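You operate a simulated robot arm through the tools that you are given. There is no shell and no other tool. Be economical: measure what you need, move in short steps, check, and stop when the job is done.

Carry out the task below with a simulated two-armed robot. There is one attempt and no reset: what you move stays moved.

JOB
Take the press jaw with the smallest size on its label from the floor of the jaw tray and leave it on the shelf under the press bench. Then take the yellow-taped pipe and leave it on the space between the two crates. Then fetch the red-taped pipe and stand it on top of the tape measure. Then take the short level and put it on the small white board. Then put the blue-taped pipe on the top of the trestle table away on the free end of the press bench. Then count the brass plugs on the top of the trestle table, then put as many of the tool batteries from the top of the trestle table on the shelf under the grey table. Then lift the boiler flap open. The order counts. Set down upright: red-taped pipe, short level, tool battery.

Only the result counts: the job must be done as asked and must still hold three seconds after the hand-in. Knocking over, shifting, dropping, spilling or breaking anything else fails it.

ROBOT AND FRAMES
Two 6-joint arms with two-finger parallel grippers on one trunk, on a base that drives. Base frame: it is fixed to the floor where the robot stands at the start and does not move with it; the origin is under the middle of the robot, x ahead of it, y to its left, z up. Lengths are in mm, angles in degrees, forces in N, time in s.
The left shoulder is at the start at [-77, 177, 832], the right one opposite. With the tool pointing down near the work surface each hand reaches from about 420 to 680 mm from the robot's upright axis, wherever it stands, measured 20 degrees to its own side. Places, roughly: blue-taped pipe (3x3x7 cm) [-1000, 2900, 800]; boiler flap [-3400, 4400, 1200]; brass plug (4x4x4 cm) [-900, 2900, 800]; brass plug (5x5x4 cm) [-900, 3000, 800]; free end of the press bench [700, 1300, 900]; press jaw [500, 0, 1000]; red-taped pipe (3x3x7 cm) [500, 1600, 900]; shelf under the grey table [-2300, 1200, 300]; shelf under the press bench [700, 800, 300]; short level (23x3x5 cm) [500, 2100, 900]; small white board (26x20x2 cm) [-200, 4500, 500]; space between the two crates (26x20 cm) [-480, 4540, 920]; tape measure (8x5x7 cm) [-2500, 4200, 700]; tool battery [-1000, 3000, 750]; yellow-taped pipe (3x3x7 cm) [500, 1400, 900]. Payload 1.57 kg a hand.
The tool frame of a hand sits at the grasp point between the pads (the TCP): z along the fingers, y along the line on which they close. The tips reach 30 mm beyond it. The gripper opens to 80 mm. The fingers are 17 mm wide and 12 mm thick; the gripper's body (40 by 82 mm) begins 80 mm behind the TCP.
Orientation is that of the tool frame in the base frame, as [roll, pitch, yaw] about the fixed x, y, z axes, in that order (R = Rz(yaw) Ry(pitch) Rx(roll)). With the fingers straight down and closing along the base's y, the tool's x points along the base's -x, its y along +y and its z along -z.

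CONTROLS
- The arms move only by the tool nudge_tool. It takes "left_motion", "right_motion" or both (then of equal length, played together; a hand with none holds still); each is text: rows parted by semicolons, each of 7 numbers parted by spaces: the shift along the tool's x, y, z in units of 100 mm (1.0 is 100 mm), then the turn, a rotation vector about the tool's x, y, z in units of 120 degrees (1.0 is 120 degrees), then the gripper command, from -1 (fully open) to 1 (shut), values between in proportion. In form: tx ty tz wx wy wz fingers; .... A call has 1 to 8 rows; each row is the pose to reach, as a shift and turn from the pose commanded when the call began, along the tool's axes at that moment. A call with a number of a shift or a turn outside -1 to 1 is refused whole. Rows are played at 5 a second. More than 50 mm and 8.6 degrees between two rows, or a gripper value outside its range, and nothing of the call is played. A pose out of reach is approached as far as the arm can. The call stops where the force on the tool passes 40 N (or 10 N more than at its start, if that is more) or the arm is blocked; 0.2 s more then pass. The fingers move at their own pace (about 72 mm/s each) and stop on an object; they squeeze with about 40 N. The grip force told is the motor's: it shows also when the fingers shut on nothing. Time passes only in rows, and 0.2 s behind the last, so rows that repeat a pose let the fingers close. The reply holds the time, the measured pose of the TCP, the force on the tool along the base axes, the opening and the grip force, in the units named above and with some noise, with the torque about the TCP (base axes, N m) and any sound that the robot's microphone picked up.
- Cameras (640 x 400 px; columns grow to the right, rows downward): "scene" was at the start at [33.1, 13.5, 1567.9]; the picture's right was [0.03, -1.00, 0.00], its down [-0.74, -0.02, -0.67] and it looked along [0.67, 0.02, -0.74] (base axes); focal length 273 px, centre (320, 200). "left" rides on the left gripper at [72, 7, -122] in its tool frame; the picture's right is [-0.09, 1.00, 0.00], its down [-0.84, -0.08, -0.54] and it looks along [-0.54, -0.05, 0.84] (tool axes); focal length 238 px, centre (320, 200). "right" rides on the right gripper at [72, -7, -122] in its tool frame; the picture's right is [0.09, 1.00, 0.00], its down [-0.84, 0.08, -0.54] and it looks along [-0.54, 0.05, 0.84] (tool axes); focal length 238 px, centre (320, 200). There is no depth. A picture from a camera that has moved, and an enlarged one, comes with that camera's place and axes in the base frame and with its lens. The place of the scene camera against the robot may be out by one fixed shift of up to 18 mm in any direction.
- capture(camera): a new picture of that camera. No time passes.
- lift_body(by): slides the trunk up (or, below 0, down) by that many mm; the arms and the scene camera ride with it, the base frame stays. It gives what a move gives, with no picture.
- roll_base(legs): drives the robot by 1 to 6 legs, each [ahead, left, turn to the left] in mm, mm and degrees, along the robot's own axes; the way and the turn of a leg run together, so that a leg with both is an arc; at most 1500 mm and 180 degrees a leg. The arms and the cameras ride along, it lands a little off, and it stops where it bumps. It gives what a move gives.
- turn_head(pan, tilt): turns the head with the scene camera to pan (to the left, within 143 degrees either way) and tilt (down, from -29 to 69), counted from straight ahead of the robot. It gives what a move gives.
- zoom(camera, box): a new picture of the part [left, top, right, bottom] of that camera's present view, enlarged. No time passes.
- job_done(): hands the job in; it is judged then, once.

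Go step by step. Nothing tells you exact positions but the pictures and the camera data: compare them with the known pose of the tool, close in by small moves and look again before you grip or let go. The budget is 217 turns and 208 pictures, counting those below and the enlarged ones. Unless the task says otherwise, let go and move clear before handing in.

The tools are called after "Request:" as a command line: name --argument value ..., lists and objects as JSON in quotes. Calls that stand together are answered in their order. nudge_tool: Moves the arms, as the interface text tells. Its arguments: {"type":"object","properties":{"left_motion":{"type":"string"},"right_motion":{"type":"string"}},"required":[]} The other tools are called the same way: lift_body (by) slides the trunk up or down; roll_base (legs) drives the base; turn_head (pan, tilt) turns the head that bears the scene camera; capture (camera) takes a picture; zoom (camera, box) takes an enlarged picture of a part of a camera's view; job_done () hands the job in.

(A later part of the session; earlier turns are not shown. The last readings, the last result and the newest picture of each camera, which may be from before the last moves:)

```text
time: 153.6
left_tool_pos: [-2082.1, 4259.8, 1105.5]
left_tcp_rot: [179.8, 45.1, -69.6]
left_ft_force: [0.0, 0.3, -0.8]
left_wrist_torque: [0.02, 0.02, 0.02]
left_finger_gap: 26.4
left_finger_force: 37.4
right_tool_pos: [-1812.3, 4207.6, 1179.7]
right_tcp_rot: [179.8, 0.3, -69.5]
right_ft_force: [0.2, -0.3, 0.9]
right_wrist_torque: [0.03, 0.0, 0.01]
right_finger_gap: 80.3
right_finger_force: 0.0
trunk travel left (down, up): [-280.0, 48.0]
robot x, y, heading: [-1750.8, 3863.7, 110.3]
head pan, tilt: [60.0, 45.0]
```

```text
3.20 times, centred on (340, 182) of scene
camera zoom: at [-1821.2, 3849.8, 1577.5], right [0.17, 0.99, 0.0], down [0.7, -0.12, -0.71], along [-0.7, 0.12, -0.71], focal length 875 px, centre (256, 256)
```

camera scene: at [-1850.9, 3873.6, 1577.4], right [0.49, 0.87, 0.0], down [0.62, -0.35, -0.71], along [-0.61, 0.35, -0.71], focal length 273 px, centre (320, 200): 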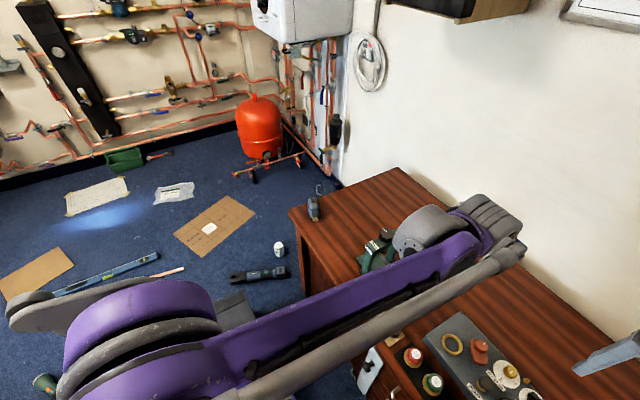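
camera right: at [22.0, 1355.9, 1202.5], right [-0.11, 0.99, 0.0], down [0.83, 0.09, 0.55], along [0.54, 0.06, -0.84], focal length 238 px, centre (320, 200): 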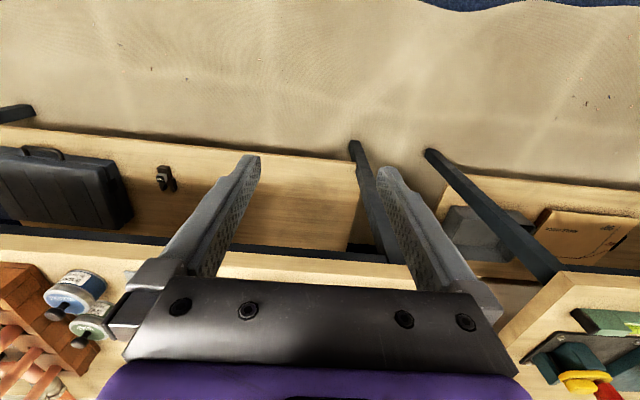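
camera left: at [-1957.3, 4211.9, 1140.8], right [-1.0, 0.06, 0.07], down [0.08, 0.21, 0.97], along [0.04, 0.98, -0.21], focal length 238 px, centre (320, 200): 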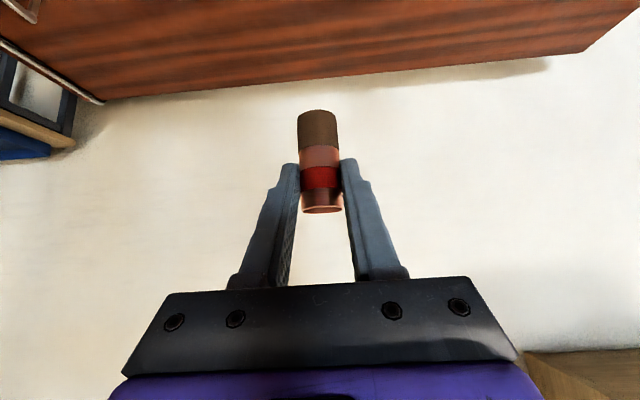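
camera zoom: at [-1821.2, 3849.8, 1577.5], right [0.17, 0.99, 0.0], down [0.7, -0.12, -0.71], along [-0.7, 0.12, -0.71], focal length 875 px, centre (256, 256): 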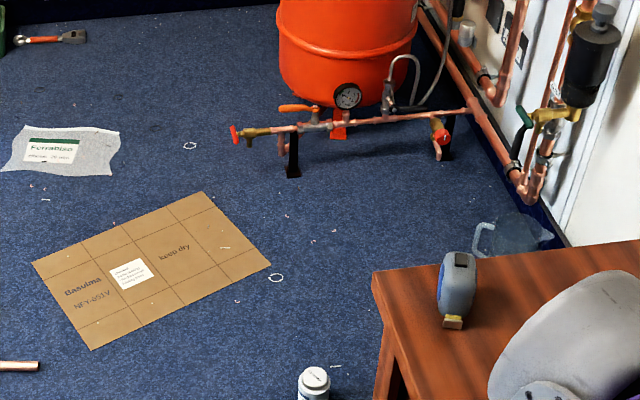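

The tape measure's centre is about [-2540, 4239]. I sweep the left hand over it at height with four moves, turning the tool a little.

Request:
nudge_tool --left_motion "-0.08 0.33 0.08 -0.016 0 -0.016 1; -0.16 0.66 0.16 -0.032 0 -0.032 1; -0.25 1 0.25 -0.047 0 -0.047 1"

Request:
nudge_tool --left_motion "-0.12 0.33 0.12 -0.016 0 -0.016 1; -0.24 0.66 0.24 -0.032 0 -0.032 1; -0.354 1 0.354 -0.047 0 -0.047 1"

Request:
nudge_tool --left_motion "-0.16 0.33 0.16 -0.016 0 -0.016 1; -0.33 0.66 0.33 -0.032 0 -0.032 1; -0.5 1 0.5 -0.047 0 -0.047 1"

Request:
capture --camera "left"

Request:
capture --camera "scene"

```text
time: 154.4
left_tool_pos: [-2189.1, 4258.8, 1105.2]
left_tcp_rot: [179.9, 45.0, -61.6]
left_ft_force: [-0.1, -0.6, 0.7]
left_wrist_torque: [-0.01, -0.03, 0.01]
left_finger_gap: 26.3
left_finger_force: 37.2
right_tool_pos: [-1813.0, 4207.7, 1178.8]
right_tcp_rot: [-179.9, 0.3, -69.4]
right_ft_force: [0.4, -0.6, 0.2]
right_wrist_torque: [0.0, -0.03, 0.0]
right_finger_gap: 80.0
right_finger_force: 0.1
trunk travel left (down, up): [-280.0, 48.0]
robot x, y, heading: [-1754.1, 3862.2, 110.5]
head pan, tilt: [60.0, 45.0]
```

```text
time: 155.2
left_tool_pos: [-2300.1, 4255.7, 1105.8]
left_tcp_rot: [179.8, 45.0, -53.6]
left_ft_force: [0.5, -0.5, -0.7]
left_wrist_torque: [-0.01, -0.01, -0.01]
left_finger_gap: 26.3
left_finger_force: 37.2
right_tool_pos: [-1812.8, 4207.4, 1179.4]
right_tcp_rot: [180.0, 0.2, -69.4]
right_ft_force: [-0.3, 0.1, 0.8]
right_wrist_torque: [-0.03, -0.07, 0.0]
right_finger_gap: 80.1
right_finger_force: 0.0
trunk travel left (down, up): [-280.0, 48.0]
robot x, y, heading: [-1749.8, 3861.1, 110.3]
head pan, tilt: [60.0, 45.0]
```

```text
time: 156.0
left_tool_pos: [-2423.4, 4251.8, 1103.7]
left_tcp_rot: [179.9, 45.0, -45.7]
left_ft_force: [0.1, 0.8, -0.3]
left_wrist_torque: [-0.04, -0.02, -0.02]
left_finger_gap: 26.3
left_finger_force: 37.2
right_tool_pos: [-1812.2, 4208.1, 1179.9]
right_tcp_rot: [-180.0, 0.3, -69.3]
right_ft_force: [0.0, 0.4, 0.3]
right_wrist_torque: [0.02, 0.03, -0.01]
right_finger_gap: 79.9
right_finger_force: 0.0
trunk travel left (down, up): [-280.0, 48.0]
robot x, y, heading: [-1747.3, 3865.9, 110.4]
head pan, tilt: [60.0, 45.0]
```

```text
146 pictures are left
camera left: at [-2332.3, 4149.7, 1140.2], right [-0.76, -0.65, 0.07], down [-0.09, 0.2, 0.97], along [-0.65, 0.73, -0.21], focal length 238 px, centre (320, 200)
```

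left: 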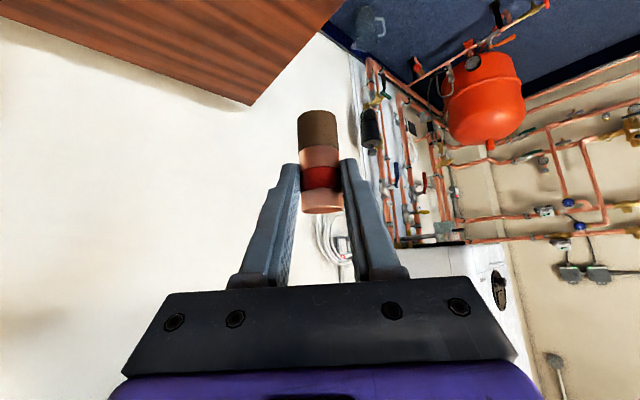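

```text
145 pictures are left
camera scene: at [-1822.8, 3850.2, 1577.4], right [0.17, 0.99, 0.0], down [0.7, -0.12, -0.71], along [-0.7, 0.12, -0.71], focal length 273 px, centre (320, 200)
```

scene: 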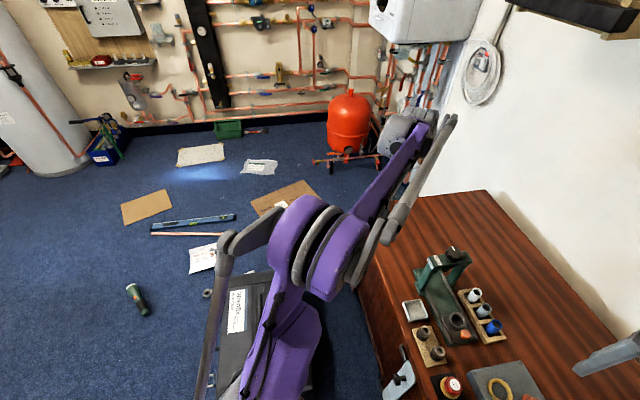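

I first move sideways only and go down to see the tape measure from the left camera.

Request:
nudge_tool --left_motion "0 0.33 0 0 0 0 1; 0 0.66 0 0 0 0 1; 0 0.93 0 0 0 0 1; 0.3 0.93 0.3 0 0 0 1; 0.6 0.93 0.6 0 0 0 1; 0.9 0.93 0.9 0 0 0 1; 1 0.93 1 0 0 0 1"

Request:
capture --camera "left"

```text
time: 157.6
left_tool_pos: [-2489.4, 4187.6, 963.9]
left_tcp_rot: [179.9, 45.1, -45.7]
left_ft_force: [0.1, -0.3, -0.3]
left_wrist_torque: [-0.01, -0.03, 0.0]
left_finger_gap: 25.9
left_finger_force: 37.4
right_tool_pos: [-1811.7, 4207.0, 1179.7]
right_tcp_rot: [179.9, 0.4, -69.4]
right_ft_force: [0.1, 0.2, 0.1]
right_wrist_torque: [-0.01, -0.01, 0.02]
right_finger_gap: 79.9
right_finger_force: 0.0
trunk travel left (down, up): [-280.0, 48.0]
robot x, y, heading: [-1747.6, 3863.8, 110.6]
head pan, tilt: [60.0, 45.0]
```

```text
144 pictures are left
camera left: at [-2398.1, 4084.1, 999.4], right [-0.76, -0.65, 0.07], down [-0.09, 0.2, 0.98], along [-0.65, 0.73, -0.21], focal length 238 px, centre (320, 200)
```

left: 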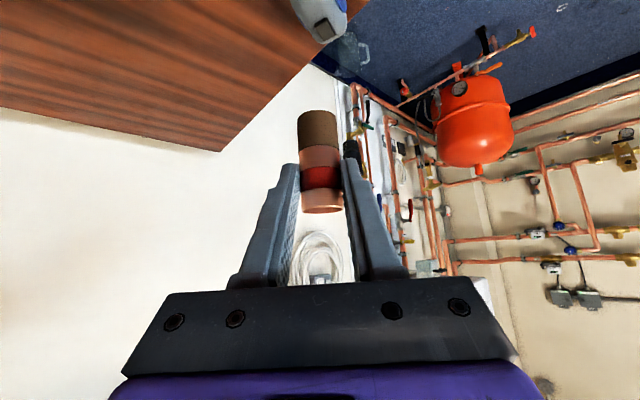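

Request:
zoom --camera "left" --box '[260, 0, 400, 88]'

```text
4.55 times, centred on (330, 44) of left
camera zoom: at [-2398.1, 4084.1, 999.4], right [-0.76, -0.65, 0.07], down [-0.09, 0.2, 0.98], along [-0.65, 0.73, -0.21], focal length 1083 px, centre (274, 909)
```

zoom: 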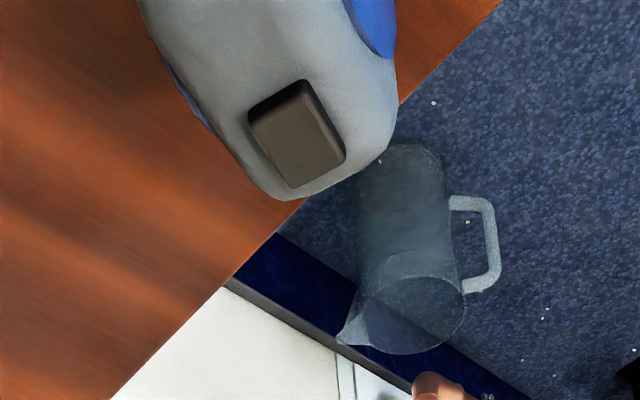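

The tape measure is partly out of view; I back off a little to see it whole.

Request:
nudge_tool --left_motion "0.3 0 -0.3 0 0 0 1; 0.5 0 -0.6 0 0 0 1; 0.5 0 -0.9 0 0 0 1"

Request:
zoom --camera "left" --box '[240, 0, 400, 100]'

Request:
capture --camera "scene"

```text
time: 158.4
left_tool_pos: [-2417.9, 4115.0, 993.7]
left_tcp_rot: [179.9, 45.1, -45.7]
left_ft_force: [0.2, 0.2, -0.2]
left_wrist_torque: [-0.04, 0.05, -0.04]
left_finger_gap: 26.5
left_finger_force: 37.5
right_tool_pos: [-1811.2, 4206.3, 1179.1]
right_tcp_rot: [179.9, 0.3, -69.4]
right_ft_force: [-0.6, 0.0, -0.8]
right_wrist_torque: [0.01, 0.0, 0.0]
right_finger_gap: 79.8
right_finger_force: 0.1
trunk travel left (down, up): [-280.0, 48.0]
robot x, y, heading: [-1752.9, 3863.9, 110.4]
head pan, tilt: [60.0, 45.0]
```

```text
4.00 times, centred on (320, 50) of left
camera zoom: at [-2327.2, 4012.5, 1028.0], right [-0.76, -0.65, 0.07], down [-0.09, 0.2, 0.98], along [-0.65, 0.73, -0.21], focal length 953 px, centre (320, 800)
```

zoom: 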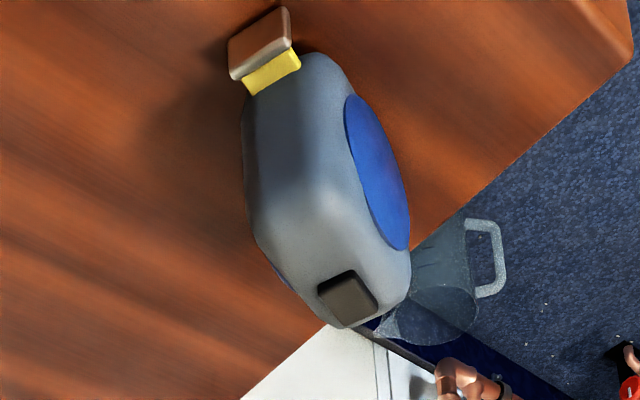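

```text
141 pictures are left
camera scene: at [-1820.5, 3849.3, 1577.5], right [0.17, 0.99, 0.0], down [0.7, -0.12, -0.71], along [-0.7, 0.12, -0.71], focal length 273 px, centre (320, 200)
```

scene: 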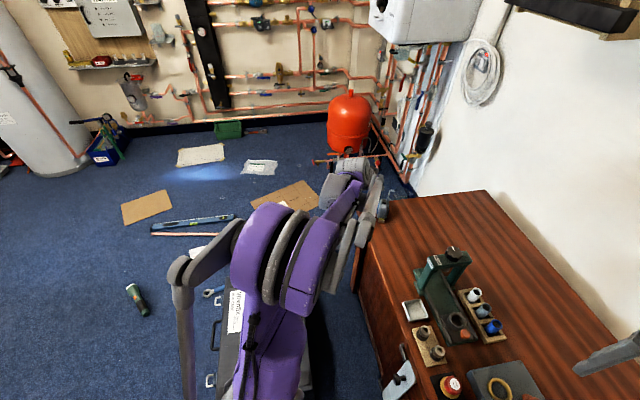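

Tape top z≈771, and the flat part in front of its dark patch is at about [-2525, 4213]. I bring the pipe above that point, 45 mm clear.

Request:
nudge_tool --left_motion "-0.05 0.02 0.33 0 0 0 1; -0.1 0.04 0.66 0 0 0 1; -0.14 0.05 0.99 0 0 0 1"

Request:
nudge_tool --left_motion "0 0.01 0.3 0 0 0 1; 0 0.02 0.6 0 0 0 1; 0 0.03 0.91 0 0 0 1; 0 0.03 0.91 0 0 0 1"

Request:
capture --camera "left"

```text
time: 159.2
left_tool_pos: [-2480.5, 4170.3, 929.6]
left_tcp_rot: [180.0, 45.0, -45.6]
left_ft_force: [-0.2, 0.0, 0.5]
left_wrist_torque: [-0.03, 0.0, -0.01]
left_finger_gap: 26.2
left_finger_force: 37.1
right_tool_pos: [-1814.0, 4208.6, 1179.0]
right_tcp_rot: [180.0, 0.4, -69.4]
right_ft_force: [-0.8, -0.5, -0.5]
right_wrist_torque: [-0.02, 0.03, -0.02]
right_finger_gap: 80.2
right_finger_force: 0.0
trunk travel left (down, up): [-280.0, 48.0]
robot x, y, heading: [-1752.5, 3863.4, 110.2]
head pan, tilt: [60.0, 45.0]
```

```text
time: 160.2
left_tool_pos: [-2526.2, 4212.9, 867.5]
left_tcp_rot: [179.9, 45.1, -45.8]
left_ft_force: [-0.1, 0.6, 0.0]
left_wrist_torque: [-0.01, 0.01, -0.01]
left_finger_gap: 26.4
left_finger_force: 37.4
right_tool_pos: [-1809.5, 4206.9, 1178.9]
right_tcp_rot: [179.9, 0.3, -69.4]
right_ft_force: [-0.3, 0.7, 0.2]
right_wrist_torque: [-0.01, 0.01, -0.03]
right_finger_gap: 79.9
right_finger_force: 0.0
trunk travel left (down, up): [-280.0, 48.0]
robot x, y, heading: [-1754.1, 3865.0, 110.3]
head pan, tilt: [60.0, 45.0]
```

```text
140 pictures are left
camera left: at [-2435.2, 4111.3, 903.3], right [-0.76, -0.65, 0.07], down [-0.09, 0.2, 0.98], along [-0.65, 0.73, -0.21], focal length 238 px, centre (320, 200)
```

left: 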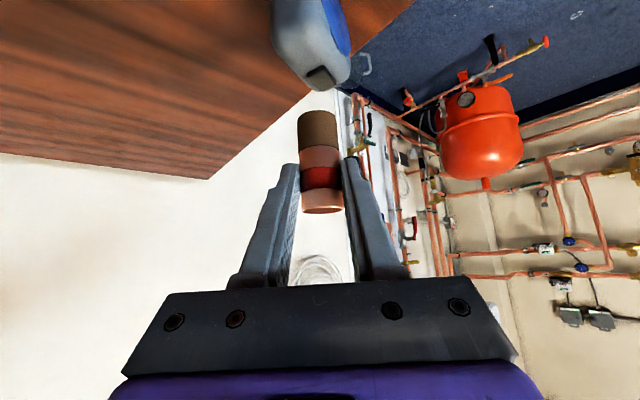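

Consistent. I lower 30 mm and look at the pipe's foot against the tape top.

Request:
nudge_tool --left_motion "0.07 0 0.07 0 0 0 1; 0.14 0 0.14 0 0 0 1; 0.21 0 0.21 0 0 0 1; 0.21 0 0.21 0 0 0 1"

Request:
zoom --camera "left" --box '[220, 20, 420, 145]'

Request:
capture --camera "scene"

```text
time: 161.2
left_tool_pos: [-2527.3, 4214.4, 838.2]
left_tcp_rot: [179.9, 45.1, -45.8]
left_ft_force: [0.6, 0.6, 0.8]
left_wrist_torque: [-0.04, -0.03, 0.0]
left_finger_gap: 26.3
left_finger_force: 36.8
right_tool_pos: [-1812.5, 4207.2, 1179.1]
right_tcp_rot: [180.0, 0.4, -69.3]
right_ft_force: [0.3, 0.5, -0.4]
right_wrist_torque: [0.01, 0.01, -0.03]
right_finger_gap: 80.0
right_finger_force: 0.0
trunk travel left (down, up): [-280.0, 48.0]
robot x, y, heading: [-1750.7, 3862.8, 110.4]
head pan, tilt: [60.0, 45.0]
```

```text
3.20 times, centred on (320, 82) of left
camera zoom: at [-2435.4, 4111.7, 874.2], right [-0.76, -0.65, 0.07], down [-0.09, 0.2, 0.98], along [-0.65, 0.73, -0.21], focal length 763 px, centre (320, 576)
```

zoom: 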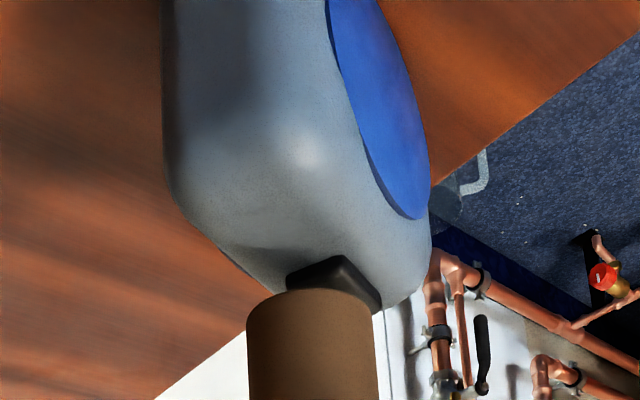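

```text
138 pictures are left
camera scene: at [-1821.2, 3849.7, 1577.5], right [0.17, 0.99, 0.0], down [0.7, -0.12, -0.71], along [-0.7, 0.12, -0.71], focal length 273 px, centre (320, 200)
```

scene: 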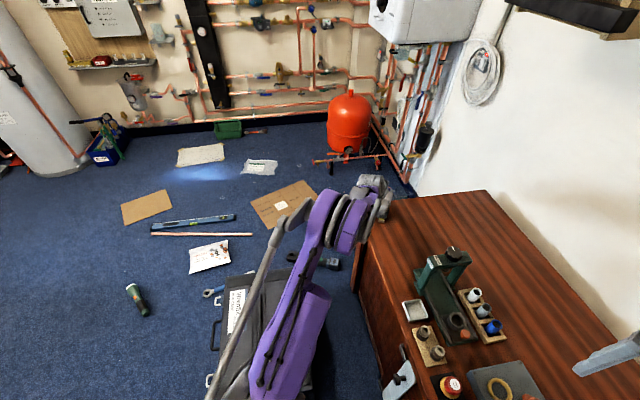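

The pipe foot is about 20 mm above the tape top and centred on its flat part. I lower gently to contact.

Request:
nudge_tool --left_motion "0.064 0 0.036 0 0 0 1; 0.106 0 0.078 0 0 0 1; 0.127 0 0.099 0 0 0 1; 0.141 0 0.113 0 0 0 1; 0.153 0 0.125 0 0 0 1; 0.164 0 0.136 0 0 0 1; 0.174 0 0.146 0 0 0 1; 0.184 0 0.156 0 0 0 1"

Request:
zoom --camera "left" --box '[220, 20, 420, 145]'

```text
time: 163.0
left_tool_pos: [-2523.6, 4211.8, 817.5]
left_tcp_rot: [179.8, 45.3, -45.8]
left_ft_force: [-2.9, -0.1, 29.3]
left_wrist_torque: [0.4, 0.4, -0.01]
left_finger_gap: 26.2
left_finger_force: 37.3
right_tool_pos: [-1809.7, 4206.6, 1180.3]
right_tcp_rot: [179.9, 0.5, -69.4]
right_ft_force: [0.3, -0.7, 0.5]
right_wrist_torque: [0.04, 0.0, 0.02]
right_finger_gap: 79.8
right_finger_force: 0.1
trunk travel left (down, up): [-280.0, 48.0]
robot x, y, heading: [-1752.2, 3864.2, 110.5]
head pan, tilt: [60.0, 45.0]
```

```text
3.20 times, centred on (320, 82) of left
camera zoom: at [-2432.4, 4109.1, 852.1], right [-0.76, -0.65, 0.07], down [-0.08, 0.2, 0.98], along [-0.65, 0.73, -0.21], focal length 763 px, centre (320, 576)
```

zoom: 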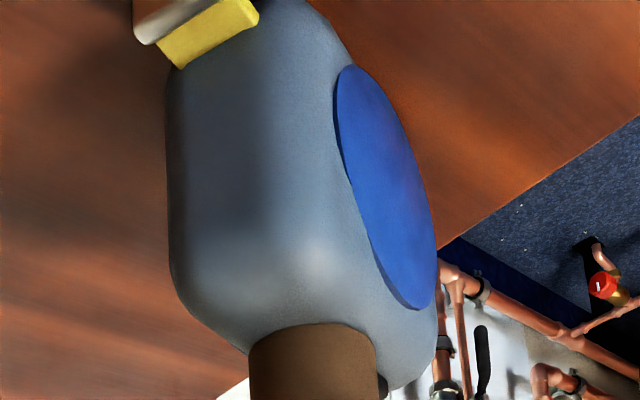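

Contact like on the shelf before. I ease off, open, and look before withdrawing.

Request:
nudge_tool --left_motion "-0.022 0 -0.022 0 0 0 1; -0.022 0 -0.022 0 0 0 1; -0.022 0 -0.022 0 0 0 0.4; -0.022 0 -0.022 0 0 0 -0.2; -0.022 0 -0.022 0 0 0 -1; -0.022 0 -0.022 0 0 0 -1"

Request:
capture --camera "left"

```text
time: 164.4
left_tool_pos: [-2525.2, 4210.9, 816.9]
left_tcp_rot: [179.9, 45.0, -45.7]
left_ft_force: [-0.2, 0.1, -0.6]
left_wrist_torque: [0.05, 0.01, -0.01]
left_finger_gap: 79.7
left_finger_force: 0.1
right_tool_pos: [-1811.8, 4208.5, 1178.9]
right_tcp_rot: [180.0, 0.3, -69.4]
right_ft_force: [-0.3, 0.3, -0.2]
right_wrist_torque: [0.0, -0.02, 0.01]
right_finger_gap: 80.0
right_finger_force: 0.1
trunk travel left (down, up): [-280.0, 48.0]
robot x, y, heading: [-1753.6, 3866.5, 110.7]
head pan, tilt: [60.0, 45.0]
```

```text
136 pictures are left
camera left: at [-2434.1, 4109.8, 853.0], right [-0.76, -0.65, 0.07], down [-0.09, 0.2, 0.97], along [-0.65, 0.73, -0.21], focal length 238 px, centre (320, 200)
```

left: 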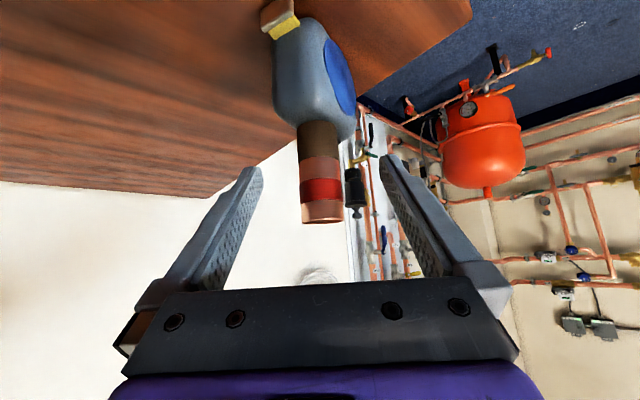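

It stands on the tape measure. I rise vertically and check.

Request:
nudge_tool --left_motion "-0.2 0 -0.2 0 0 0 -1; -0.4 0 -0.4 0 0 0 -1; -0.6 0 -0.6 0 0 0 -1; -0.8 0 -0.8 0 0 0 -1; -1 0 -1 0 0 0 -1"

Request:
nudge_tool --left_motion "-0.05 -0.33 -0.4 0.016 0 0.016 -1; -0.1 -0.66 -0.8 0.032 0 0.032 -1; -0.1 -1 -1 0.047 0 0.047 -1"

Request:
zoom --camera "left" --box '[220, 0, 540, 200]'

```text
time: 165.6
left_tool_pos: [-2523.7, 4212.5, 959.9]
left_tcp_rot: [179.9, 45.1, -45.7]
left_ft_force: [-0.2, -0.6, 0.9]
left_wrist_torque: [0.0, 0.01, 0.0]
left_finger_gap: 80.0
left_finger_force: 0.0
right_tool_pos: [-1811.1, 4208.2, 1180.2]
right_tcp_rot: [180.0, 0.3, -69.4]
right_ft_force: [0.7, 0.0, -0.9]
right_wrist_torque: [0.03, -0.01, -0.02]
right_finger_gap: 79.9
right_finger_force: 0.1
trunk travel left (down, up): [-280.0, 48.0]
robot x, y, heading: [-1749.8, 3860.3, 110.3]
head pan, tilt: [60.0, 45.0]
```

```text
refused: row 1 steps farther than a row can; nothing moved
```

```text
2.00 times, centred on (380, 100) of left
camera zoom: at [-2433.2, 4109.5, 995.7], right [-0.76, -0.65, 0.07], down [-0.09, 0.2, 0.98], along [-0.65, 0.73, -0.21], focal length 477 px, centre (200, 400)
```

zoom: 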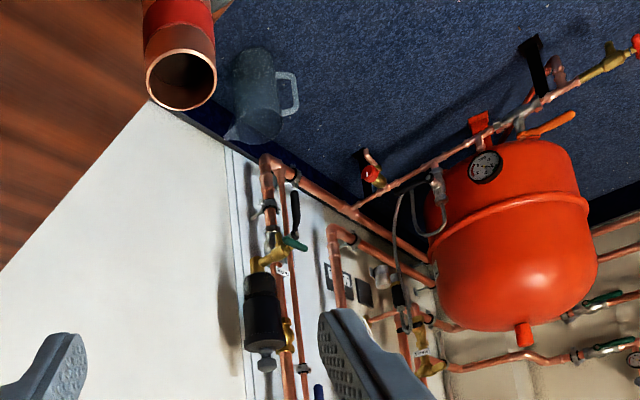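

Standing upright. I bring the left hand back in four steps.

Request:
nudge_tool --left_motion "0 -0.33 -0.23 0.016 0 0.016 -1; 0 -0.66 -0.46 0.032 0 0.032 -1; 0 -1 -0.7 0.047 0 0.047 -1"

Request:
nudge_tool --left_motion "0 -0.33 -0.23 0.016 0 0.016 -1; 0 -0.66 -0.46 0.032 0 0.032 -1; 0 -1 -0.7 0.047 0 0.047 -1"

Request:
nudge_tool --left_motion "0.1 -0.33 -0.1 0.016 0 0.016 -1; 0.2 -0.66 -0.2 0.032 0 0.032 -1; 0.35 -1 -0.35 0.047 0 0.047 -1"

Request:
nudge_tool --left_motion "0 -0.33 0 0 0 0 -1; 0 -0.66 0 0 0 0 -1; 0 -1 0 0 0 0 -1"

Request:
capture --camera "scene"

```text
time: 166.4
left_tool_pos: [-2417.3, 4245.9, 1009.4]
left_tcp_rot: [179.8, 45.1, -53.8]
left_ft_force: [0.1, 0.2, 0.9]
left_wrist_torque: [-0.01, 0.0, 0.0]
left_finger_gap: 80.2
left_finger_force: 0.1
right_tool_pos: [-1810.6, 4207.3, 1177.6]
right_tcp_rot: [180.0, 0.3, -69.4]
right_ft_force: [0.3, 0.0, 0.7]
right_wrist_torque: [0.01, 0.02, 0.0]
right_finger_gap: 80.2
right_finger_force: 0.1
trunk travel left (down, up): [-280.0, 48.0]
robot x, y, heading: [-1751.5, 3868.3, 110.4]
head pan, tilt: [60.0, 45.0]
```

```text
time: 167.2
left_tool_pos: [-2306.6, 4264.7, 1058.0]
left_tcp_rot: [179.8, 45.1, -61.7]
left_ft_force: [0.0, 0.0, 0.0]
left_wrist_torque: [-0.01, -0.04, 0.0]
left_finger_gap: 80.1
left_finger_force: 0.0
right_tool_pos: [-1810.1, 4207.8, 1178.8]
right_tcp_rot: [179.9, 0.3, -69.3]
right_ft_force: [-0.1, -0.2, 1.1]
right_wrist_torque: [0.02, -0.01, 0.01]
right_finger_gap: 80.1
right_finger_force: 0.1
trunk travel left (down, up): [-280.0, 48.0]
robot x, y, heading: [-1748.5, 3862.1, 110.2]
head pan, tilt: [60.0, 45.0]
```

```text
time: 168.0
left_tool_pos: [-2195.1, 4270.5, 1058.6]
left_tcp_rot: [179.8, 45.1, -69.7]
left_ft_force: [0.8, 0.1, 0.0]
left_wrist_torque: [0.0, 0.03, 0.02]
left_finger_gap: 80.0
left_finger_force: 0.0
right_tool_pos: [-1811.1, 4207.8, 1179.8]
right_tcp_rot: [179.9, 0.5, -69.4]
right_ft_force: [0.0, 0.1, -0.5]
right_wrist_torque: [0.0, 0.0, 0.03]
right_finger_gap: 80.0
right_finger_force: 0.1
trunk travel left (down, up): [-280.0, 48.0]
robot x, y, heading: [-1754.0, 3863.9, 110.5]
head pan, tilt: [60.0, 45.0]
```

```text
time: 168.8
left_tool_pos: [-2103.9, 4305.6, 1056.5]
left_tcp_rot: [179.7, 45.0, -69.6]
left_ft_force: [-0.6, -0.4, -1.1]
left_wrist_torque: [0.02, 0.02, 0.01]
left_finger_gap: 79.9
left_finger_force: 0.1
right_tool_pos: [-1811.2, 4208.0, 1178.8]
right_tcp_rot: [179.9, 0.2, -69.4]
right_ft_force: [-1.2, 0.1, -0.2]
right_wrist_torque: [0.02, 0.01, 0.02]
right_finger_gap: 80.4
right_finger_force: 0.0
trunk travel left (down, up): [-280.0, 48.0]
robot x, y, heading: [-1749.3, 3858.6, 110.4]
head pan, tilt: [60.0, 45.0]
```

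```text
134 pictures are left
camera scene: at [-1820.8, 3850.1, 1577.5], right [0.17, 0.99, 0.0], down [0.7, -0.12, -0.71], along [-0.7, 0.12, -0.71], focal length 273 px, centre (320, 200)
```

scene: 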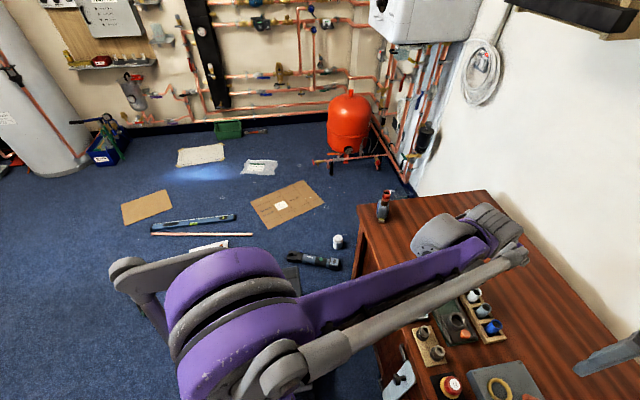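

The red pipe stands on the tape measure. While here, I look at the boiler for later planning.

Request:
turn_head --pan 52 --tilt 12

Request:
capture --camera "scene"

Request:
zoom --camera "scene" --box '[280, 40, 440, 140]'

```text
time: 169.7
left_tool_pos: [-2105.2, 4304.8, 1056.7]
left_tcp_rot: [179.8, 45.0, -69.7]
left_ft_force: [0.4, 0.1, -0.2]
left_wrist_torque: [-0.02, 0.01, -0.01]
left_finger_gap: 80.1
left_finger_force: 0.1
right_tool_pos: [-1812.0, 4207.3, 1178.7]
right_tcp_rot: [179.8, 0.3, -69.5]
right_ft_force: [0.4, 0.6, -1.0]
right_wrist_torque: [-0.02, -0.01, 0.01]
right_finger_gap: 80.0
right_finger_force: 0.0
trunk travel left (down, up): [-280.0, 48.0]
robot x, y, heading: [-1748.0, 3864.5, 110.5]
head pan, tilt: [52.0, 12.0]
```

```text
133 pictures are left
camera scene: at [-1830.1, 3864.4, 1629.1], right [0.3, 0.95, 0.0], down [0.2, -0.06, -0.98], along [-0.93, 0.3, -0.21], focal length 273 px, centre (320, 200)
```

scene: 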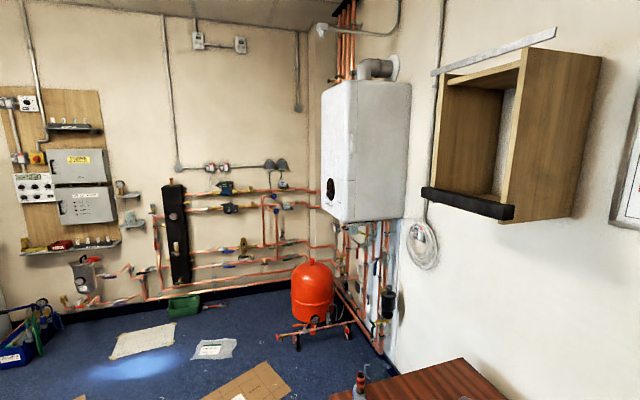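

```text
4.00 times, centred on (360, 90) of scene
camera zoom: at [-1830.1, 3864.4, 1629.1], right [0.3, 0.95, 0.0], down [0.2, -0.06, -0.98], along [-0.93, 0.3, -0.21], focal length 1094 px, centre (160, 640)
```

zoom: 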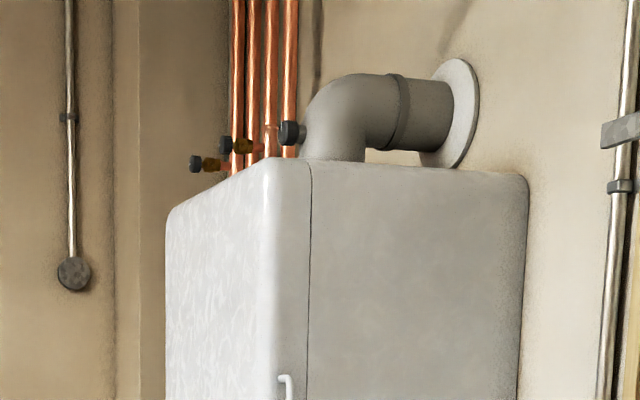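

Request:
zoom --camera "scene" --box '[310, 125, 430, 235]'

```text
3.64 times, centred on (370, 180) of scene
camera zoom: at [-1830.1, 3864.4, 1629.1], right [0.3, 0.95, 0.0], down [0.2, -0.06, -0.98], along [-0.93, 0.3, -0.21], focal length 994 px, centre (138, 273)
```

zoom: 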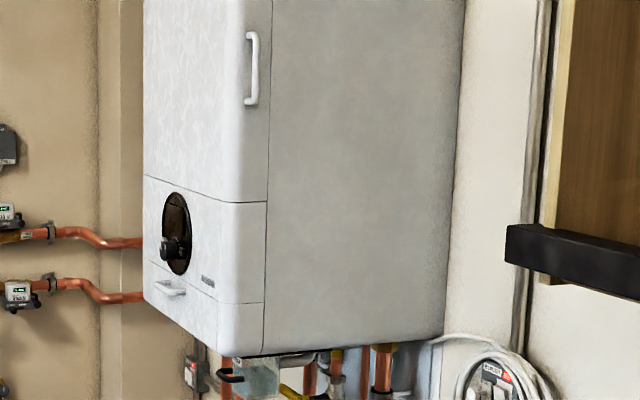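

The flap is the lower front panel with a horizontal handle around [-3325, 4390, 1255]. Now I go for the short level on the second bench, via the open corridor.

Request:
roll_base --legs '[[0, -30, -20.4], [-150, 0, 0], [0, -1430, 0], [-1100, 0, 0], [-950, 0, 0]]'

Request:
turn_head --pan -50 --tilt 35

Request:
capture --camera "scene"

```text
time: 194.4
left_tool_pos: [-442.7, 2198.2, 1057.5]
left_tcp_rot: [179.9, 45.0, -88.7]
left_ft_force: [0.4, 0.6, 0.1]
left_wrist_torque: [0.04, 0.02, 0.0]
left_finger_gap: 80.2
left_finger_force: 0.1
right_tool_pos: [-198.3, 2010.7, 1179.9]
right_tcp_rot: [179.9, 0.3, -88.4]
right_ft_force: [0.4, 0.3, -0.1]
right_wrist_torque: [-0.02, 0.03, -0.02]
right_finger_gap: 79.9
right_finger_force: 0.0
trunk travel left (down, up): [-280.0, 48.0]
robot x, y, heading: [-251.0, 1667.0, 91.6]
head pan, tilt: [52.0, 12.0]
```

```text
time: 196.2
left_tool_pos: [-442.9, 2198.8, 1056.7]
left_tcp_rot: [179.8, 45.0, -88.6]
left_ft_force: [0.7, -0.1, -0.6]
left_wrist_torque: [-0.01, 0.0, 0.0]
left_finger_gap: 79.9
left_finger_force: 0.1
right_tool_pos: [-197.4, 2011.4, 1177.9]
right_tcp_rot: [179.9, 0.3, -88.3]
right_ft_force: [0.2, -0.7, 0.6]
right_wrist_torque: [0.01, 0.03, -0.01]
right_finger_gap: 80.0
right_finger_force: 0.2
trunk travel left (down, up): [-280.0, 48.0]
robot x, y, heading: [-252.3, 1666.0, 91.4]
head pan, tilt: [-50.0, 35.0]
```

```text
130 pictures are left
camera scene: at [-189.2, 1694.6, 1592.3], right [0.66, -0.75, 0.0], down [-0.43, -0.38, -0.82], along [0.61, 0.54, -0.57], focal length 273 px, centre (320, 200)
```

scene: 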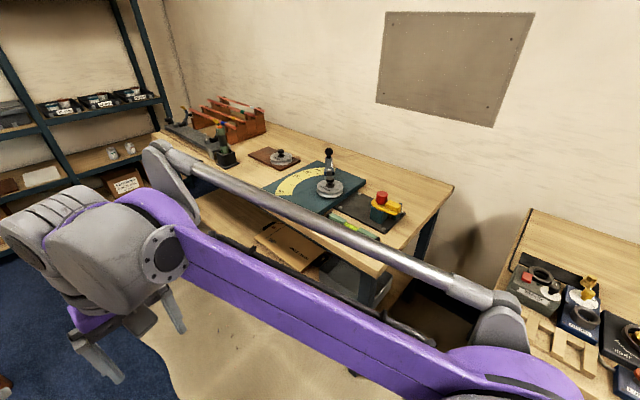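

Request:
zoom --camera "scene" --box '[280, 170, 440, 270]'

```text
4.00 times, centred on (360, 220) of scene
camera zoom: at [-189.2, 1694.6, 1592.3], right [0.66, -0.75, 0.0], down [-0.43, -0.38, -0.82], along [0.61, 0.54, -0.57], focal length 1094 px, centre (160, 120)
```

zoom: 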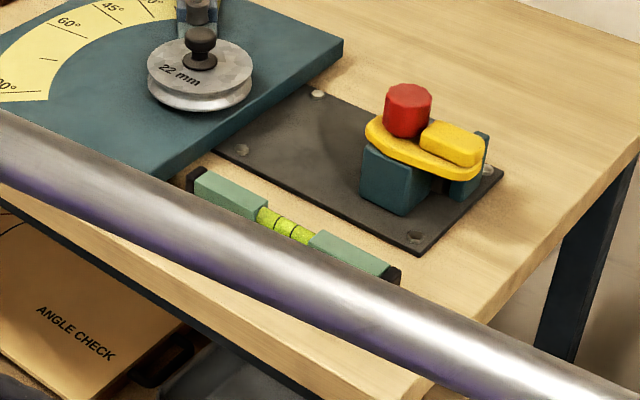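

The level lies along y, centred at about [448, 2101], top z≈950. I sidestep toward the bench and swing the right hand over it with a 40° forward tilt.

Request:
roll_base --legs '[[0, -300, -1.4]]'

Request:
nudge_tool --right_motion "0 -0.25 -0.1 0 -0.042 0 -1; 0 -0.5 -0.2 0 -0.084 0 -1; 0 -0.75 -0.2 0 -0.126 0 -1; 0 -1 -0.2 0 -0.167 0 -1"

Request:
nudge_tool --right_motion "0 -0.25 0 0 -0.042 0 -1; 0 -0.5 0 0 -0.084 0 -1; 0 -0.75 0 0 -0.126 0 -1; 0 -1 0 0 -0.167 0 -1"

Request:
nudge_tool --right_motion "0 -0.33 0 0 0 0 -1; 0 -0.66 0 0 0 0 -1; 0 -1 0 0 0 0 -1"

Request:
capture --camera "right"

Request:
capture --camera "scene"

```text
time: 199.4
left_tool_pos: [-131.7, 2207.7, 1057.8]
left_tcp_rot: [179.8, 45.0, -89.8]
left_ft_force: [0.3, 1.0, -0.3]
left_wrist_torque: [0.03, 0.0, 0.0]
left_finger_gap: 80.4
left_finger_force: 0.1
right_tool_pos: [109.9, 2015.0, 1179.8]
right_tcp_rot: [179.9, 0.3, -89.7]
right_ft_force: [0.3, 0.4, 0.1]
right_wrist_torque: [0.0, 0.02, -0.02]
right_finger_gap: 79.9
right_finger_force: 0.0
trunk travel left (down, up): [-280.0, 48.0]
robot x, y, heading: [49.1, 1669.3, 90.3]
head pan, tilt: [-50.0, 35.0]
```

```text
time: 200.4
left_tool_pos: [-130.8, 2206.3, 1057.6]
left_tcp_rot: [179.7, 45.0, -89.8]
left_ft_force: [0.3, -0.8, -0.2]
left_wrist_torque: [0.02, 0.02, -0.02]
left_finger_gap: 79.9
left_finger_force: 0.1
right_tool_pos: [210.1, 2013.8, 1198.4]
right_tcp_rot: [179.9, 20.5, -89.8]
right_ft_force: [0.4, -0.8, -0.8]
right_wrist_torque: [0.01, -0.02, -0.01]
right_finger_gap: 79.9
right_finger_force: 0.1
trunk travel left (down, up): [-280.0, 48.0]
robot x, y, heading: [47.4, 1671.8, 89.9]
head pan, tilt: [-50.0, 35.0]
```

```text
time: 201.4
left_tool_pos: [-130.6, 2206.2, 1058.3]
left_tcp_rot: [179.8, 44.9, -89.9]
left_ft_force: [1.0, -0.2, 0.4]
left_wrist_torque: [0.01, 0.02, 0.02]
left_finger_gap: 80.1
left_finger_force: 0.1
right_tool_pos: [309.3, 2015.9, 1199.8]
right_tcp_rot: [179.8, 40.4, -89.8]
right_ft_force: [0.9, 0.0, -0.2]
right_wrist_torque: [-0.02, 0.02, 0.04]
right_finger_gap: 79.8
right_finger_force: 0.1
trunk travel left (down, up): [-280.0, 48.0]
robot x, y, heading: [46.5, 1671.5, 90.2]
head pan, tilt: [-50.0, 35.0]
```

```text
time: 202.2
left_tool_pos: [-131.0, 2207.8, 1057.0]
left_tcp_rot: [179.7, 45.0, -90.0]
left_ft_force: [0.2, -0.5, 0.4]
left_wrist_torque: [0.0, 0.0, 0.03]
left_finger_gap: 80.1
left_finger_force: 0.1
right_tool_pos: [411.2, 2017.2, 1199.3]
right_tcp_rot: [179.9, 40.5, -89.7]
right_ft_force: [0.1, 0.6, 1.2]
right_wrist_torque: [0.0, 0.0, 0.01]
right_finger_gap: 80.2
right_finger_force: 0.0
trunk travel left (down, up): [-280.0, 48.0]
robot x, y, heading: [48.5, 1669.8, 90.2]
head pan, tilt: [-50.0, 35.0]
```

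```text
128 pictures are left
camera right: at [418.0, 1884.0, 1245.3], right [-1.0, -0.08, -0.06], down [-0.08, 0.29, 0.96], along [-0.06, 0.96, -0.29], focal length 238 px, centre (320, 200)
```

right: 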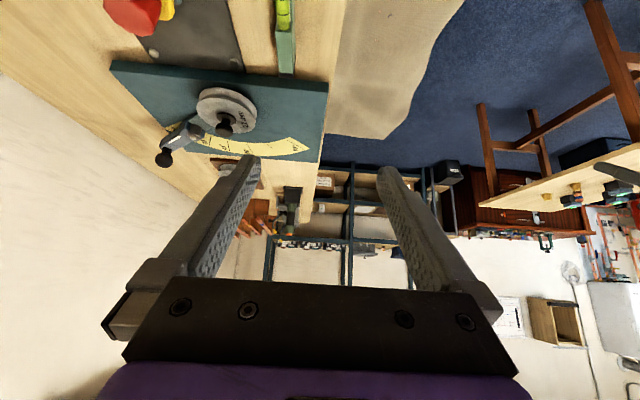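

```text
127 pictures are left
camera scene: at [111.5, 1698.0, 1592.2], right [0.65, -0.76, 0.0], down [-0.44, -0.37, -0.82], along [0.63, 0.53, -0.57], focal length 273 px, centre (320, 200)
```

scene: 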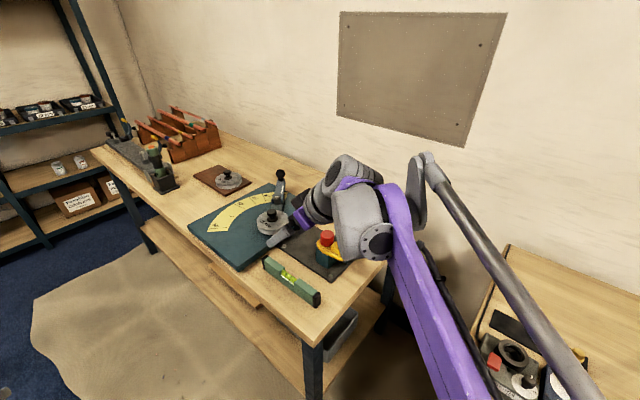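

The level is centred near [463, 2095]. I move right and lower to look again.

Request:
nudge_tool --right_motion "0.2 -0.17 0.25 0 0 0 -1; 0.4 -0.34 0.5 0 0 0 -1; 0.64 -0.52 0.766 0 0 0 -1"

Request:
capture --camera "right"

Request:
zoom --camera "scene" --box '[220, 230, 380, 330]'

```text
time: 203.0
left_tool_pos: [-130.9, 2206.4, 1058.1]
left_tcp_rot: [179.8, 45.1, -90.0]
left_ft_force: [0.5, 0.3, 0.3]
left_wrist_torque: [0.02, 0.04, 0.02]
left_finger_gap: 80.1
left_finger_force: 0.1
right_tool_pos: [462.6, 2017.8, 1099.9]
right_tcp_rot: [179.9, 40.4, -89.7]
right_ft_force: [0.3, -0.4, 0.5]
right_wrist_torque: [-0.01, 0.03, 0.0]
right_finger_gap: 80.1
right_finger_force: 0.1
trunk travel left (down, up): [-280.0, 48.0]
robot x, y, heading: [47.7, 1672.6, 90.1]
head pan, tilt: [-50.0, 35.0]
```

```text
126 pictures are left
camera right: at [469.8, 1885.0, 1145.2], right [-1.0, -0.08, -0.06], down [-0.08, 0.29, 0.96], along [-0.06, 0.96, -0.29], focal length 238 px, centre (320, 200)
```

right: 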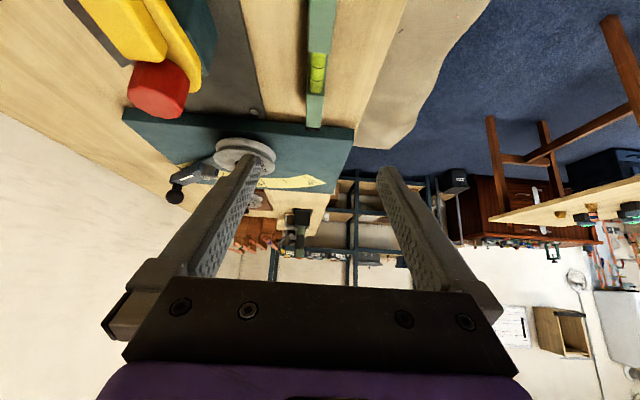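

```text
4.00 times, centred on (300, 280) of scene
camera zoom: at [111.5, 1697.8, 1592.2], right [0.65, -0.76, 0.0], down [-0.44, -0.37, -0.82], along [0.63, 0.53, -0.57], focal length 1094 px, centre (400, -120)
```

zoom: 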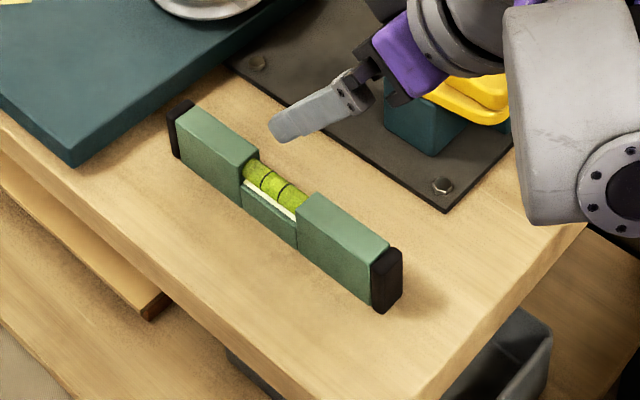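

Triangulating with the right camera: level centre ≈ [467, 2103], top z≈925, bench z≈875. I approach above it.

Request:
nudge_tool --right_motion "0.03 -0.02 0.43 0 0 0 -1; 0.067 -0.044 0.858 0 0 0 -1"

Request:
nudge_tool --right_motion "0.03 0 0.27 0 0 0 -1; 0.06 0 0.538 0 0 0 -1; 0.06 0 0.538 0 0 0 -1"

Request:
capture --camera "right"

Request:
zoom --camera "scene" --box '[220, 200, 420, 330]'

```text
time: 203.6
left_tool_pos: [-130.8, 2208.4, 1057.0]
left_tcp_rot: [179.8, 45.0, -89.9]
left_ft_force: [-0.1, -0.1, 0.6]
left_wrist_torque: [0.01, 0.0, -0.02]
left_finger_gap: 80.0
left_finger_force: 0.0
right_tool_pos: [466.1, 2069.0, 1028.7]
right_tcp_rot: [179.9, 40.5, -89.7]
right_ft_force: [-0.7, 1.0, -0.1]
right_wrist_torque: [0.03, 0.03, 0.01]
right_finger_gap: 80.0
right_finger_force: 0.2
trunk travel left (down, up): [-280.0, 48.0]
robot x, y, heading: [45.3, 1671.6, 90.2]
head pan, tilt: [-50.0, 35.0]
```

```text
time: 204.4
left_tool_pos: [-132.2, 2207.0, 1057.3]
left_tcp_rot: [179.9, 44.9, -89.9]
left_ft_force: [0.6, -0.5, -0.3]
left_wrist_torque: [0.02, 0.0, -0.02]
left_finger_gap: 80.1
left_finger_force: 0.2
right_tool_pos: [465.8, 2097.5, 984.2]
right_tcp_rot: [-180.0, 40.4, -89.7]
right_ft_force: [-0.6, 0.4, 0.0]
right_wrist_torque: [0.01, 0.0, 0.03]
right_finger_gap: 80.1
right_finger_force: 0.1
trunk travel left (down, up): [-280.0, 48.0]
robot x, y, heading: [44.9, 1666.8, 90.2]
head pan, tilt: [-50.0, 35.0]
```

```text
124 pictures are left
camera right: at [472.1, 1964.8, 1030.7], right [-1.0, -0.08, -0.06], down [-0.08, 0.29, 0.96], along [-0.06, 0.96, -0.29], focal length 238 px, centre (320, 200)
```

right: 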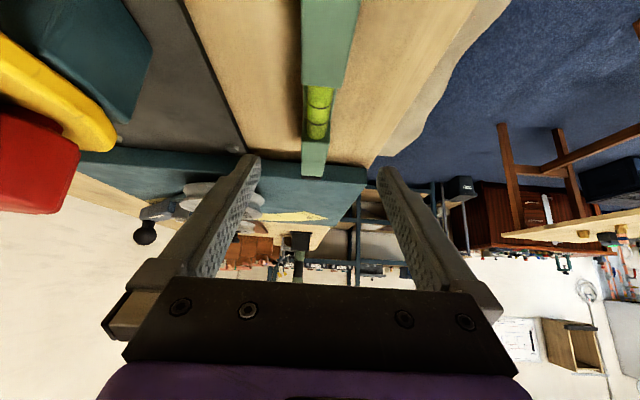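

```text
3.08 times, centred on (320, 265) of scene
camera zoom: at [110.3, 1696.9, 1592.3], right [0.65, -0.76, 0.0], down [-0.44, -0.37, -0.82], along [0.63, 0.53, -0.57], focal length 841 px, centre (320, 0)
```

zoom: 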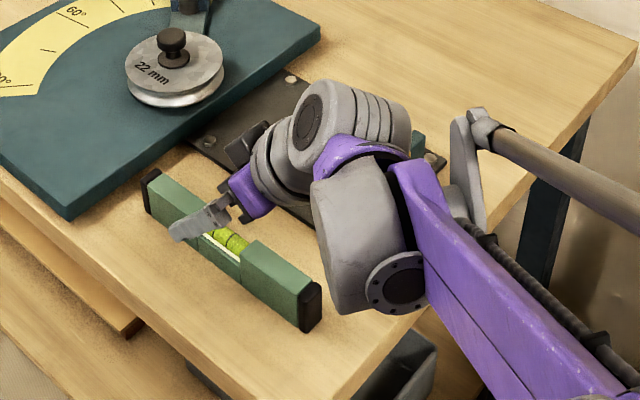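

Aligned over the level. Descend to z≈915 and close.

Request:
nudge_tool --right_motion "0.1 -0.01 0.15 0 0 0 -1; 0.2 -0.01 0.3 0 0 0 -1; 0.3 -0.01 0.45 0 0 0 -1; 0.383 -0.01 0.58 0 0 0 -1; 0.383 -0.01 0.58 0 0 0 1; 0.383 -0.01 0.58 0 0 0 1; 0.383 -0.01 0.58 0 0 0 1; 0.383 -0.01 0.58 0 0 0 1"

Request:
capture --camera "right"

```text
time: 206.2
left_tool_pos: [-129.8, 2207.2, 1057.5]
left_tcp_rot: [179.8, 45.1, -89.9]
left_ft_force: [0.0, 0.4, -0.2]
left_wrist_torque: [0.02, -0.04, 0.01]
left_finger_gap: 80.0
left_finger_force: 0.1
right_tool_pos: [466.3, 2106.6, 915.4]
right_tcp_rot: [179.9, 40.3, -89.7]
right_ft_force: [-0.6, 0.1, 0.2]
right_wrist_torque: [0.07, 0.05, 0.01]
right_finger_gap: 24.1
right_finger_force: 36.1
trunk travel left (down, up): [-280.0, 48.0]
robot x, y, heading: [46.6, 1674.1, 90.1]
head pan, tilt: [-50.0, 35.0]
```

```text
122 pictures are left
camera right: at [473.5, 1973.6, 961.5], right [-1.0, -0.08, -0.06], down [-0.08, 0.29, 0.96], along [-0.06, 0.96, -0.29], focal length 238 px, centre (320, 200)
```

right: 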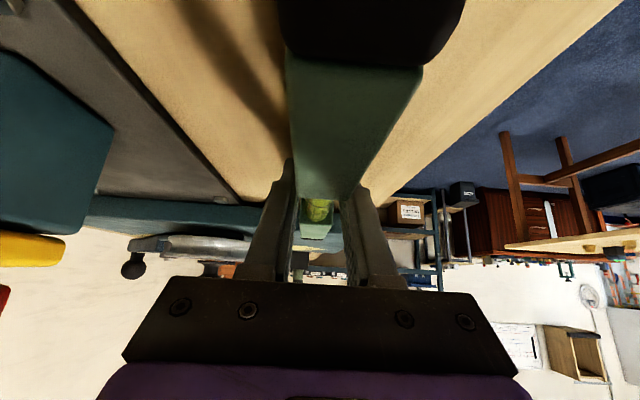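

Gripped (24 mm). Lift.

Request:
nudge_tool --right_motion "-0.13 0 -0.15 0 0 0 1; -0.26 0 -0.31 0 0 0 1; -0.39 0 -0.46 0 0 0 1; -0.52 0 -0.62 0 0 0 1; -0.72 0 -0.86 0 0 0 1; -0.84 0 -1 0 0 0 1"

Request:
capture --camera "scene"

Request:
capture --camera "right"

```text
time: 207.6
left_tool_pos: [-131.9, 2207.5, 1057.9]
left_tcp_rot: [179.8, 45.1, -90.0]
left_ft_force: [0.7, -0.2, -0.3]
left_wrist_torque: [0.0, 0.02, 0.04]
left_finger_gap: 80.0
left_finger_force: 0.0
right_tool_pos: [465.9, 2104.8, 1045.6]
right_tcp_rot: [179.9, 40.4, -89.8]
right_ft_force: [0.0, -0.3, -1.4]
right_wrist_torque: [0.0, 0.01, 0.0]
right_finger_gap: 23.6
right_finger_force: 35.9
trunk travel left (down, up): [-280.0, 48.0]
robot x, y, heading: [48.8, 1671.7, 90.3]
head pan, tilt: [-50.0, 35.0]
```

```text
121 pictures are left
camera scene: at [110.7, 1697.5, 1592.3], right [0.65, -0.76, 0.0], down [-0.44, -0.37, -0.82], along [0.63, 0.53, -0.57], focal length 273 px, centre (320, 200)
```

scene: 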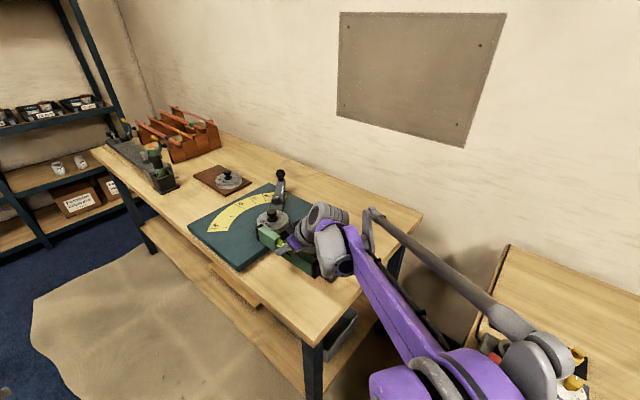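

```text
120 pictures are left
camera right: at [473.5, 1972.1, 1093.2], right [-1.0, -0.08, -0.06], down [-0.08, 0.29, 0.96], along [-0.06, 0.96, -0.29], focal length 238 px, centre (320, 200)
```

right: 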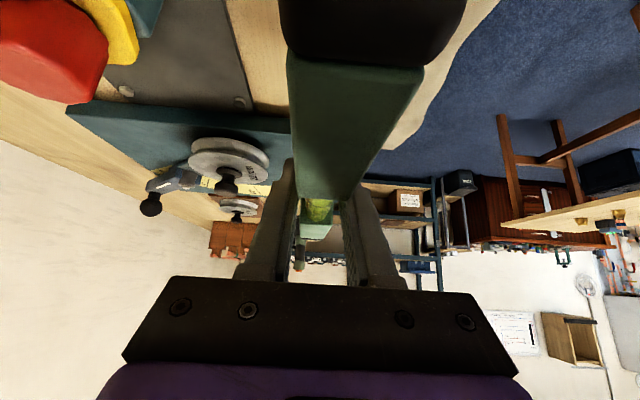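

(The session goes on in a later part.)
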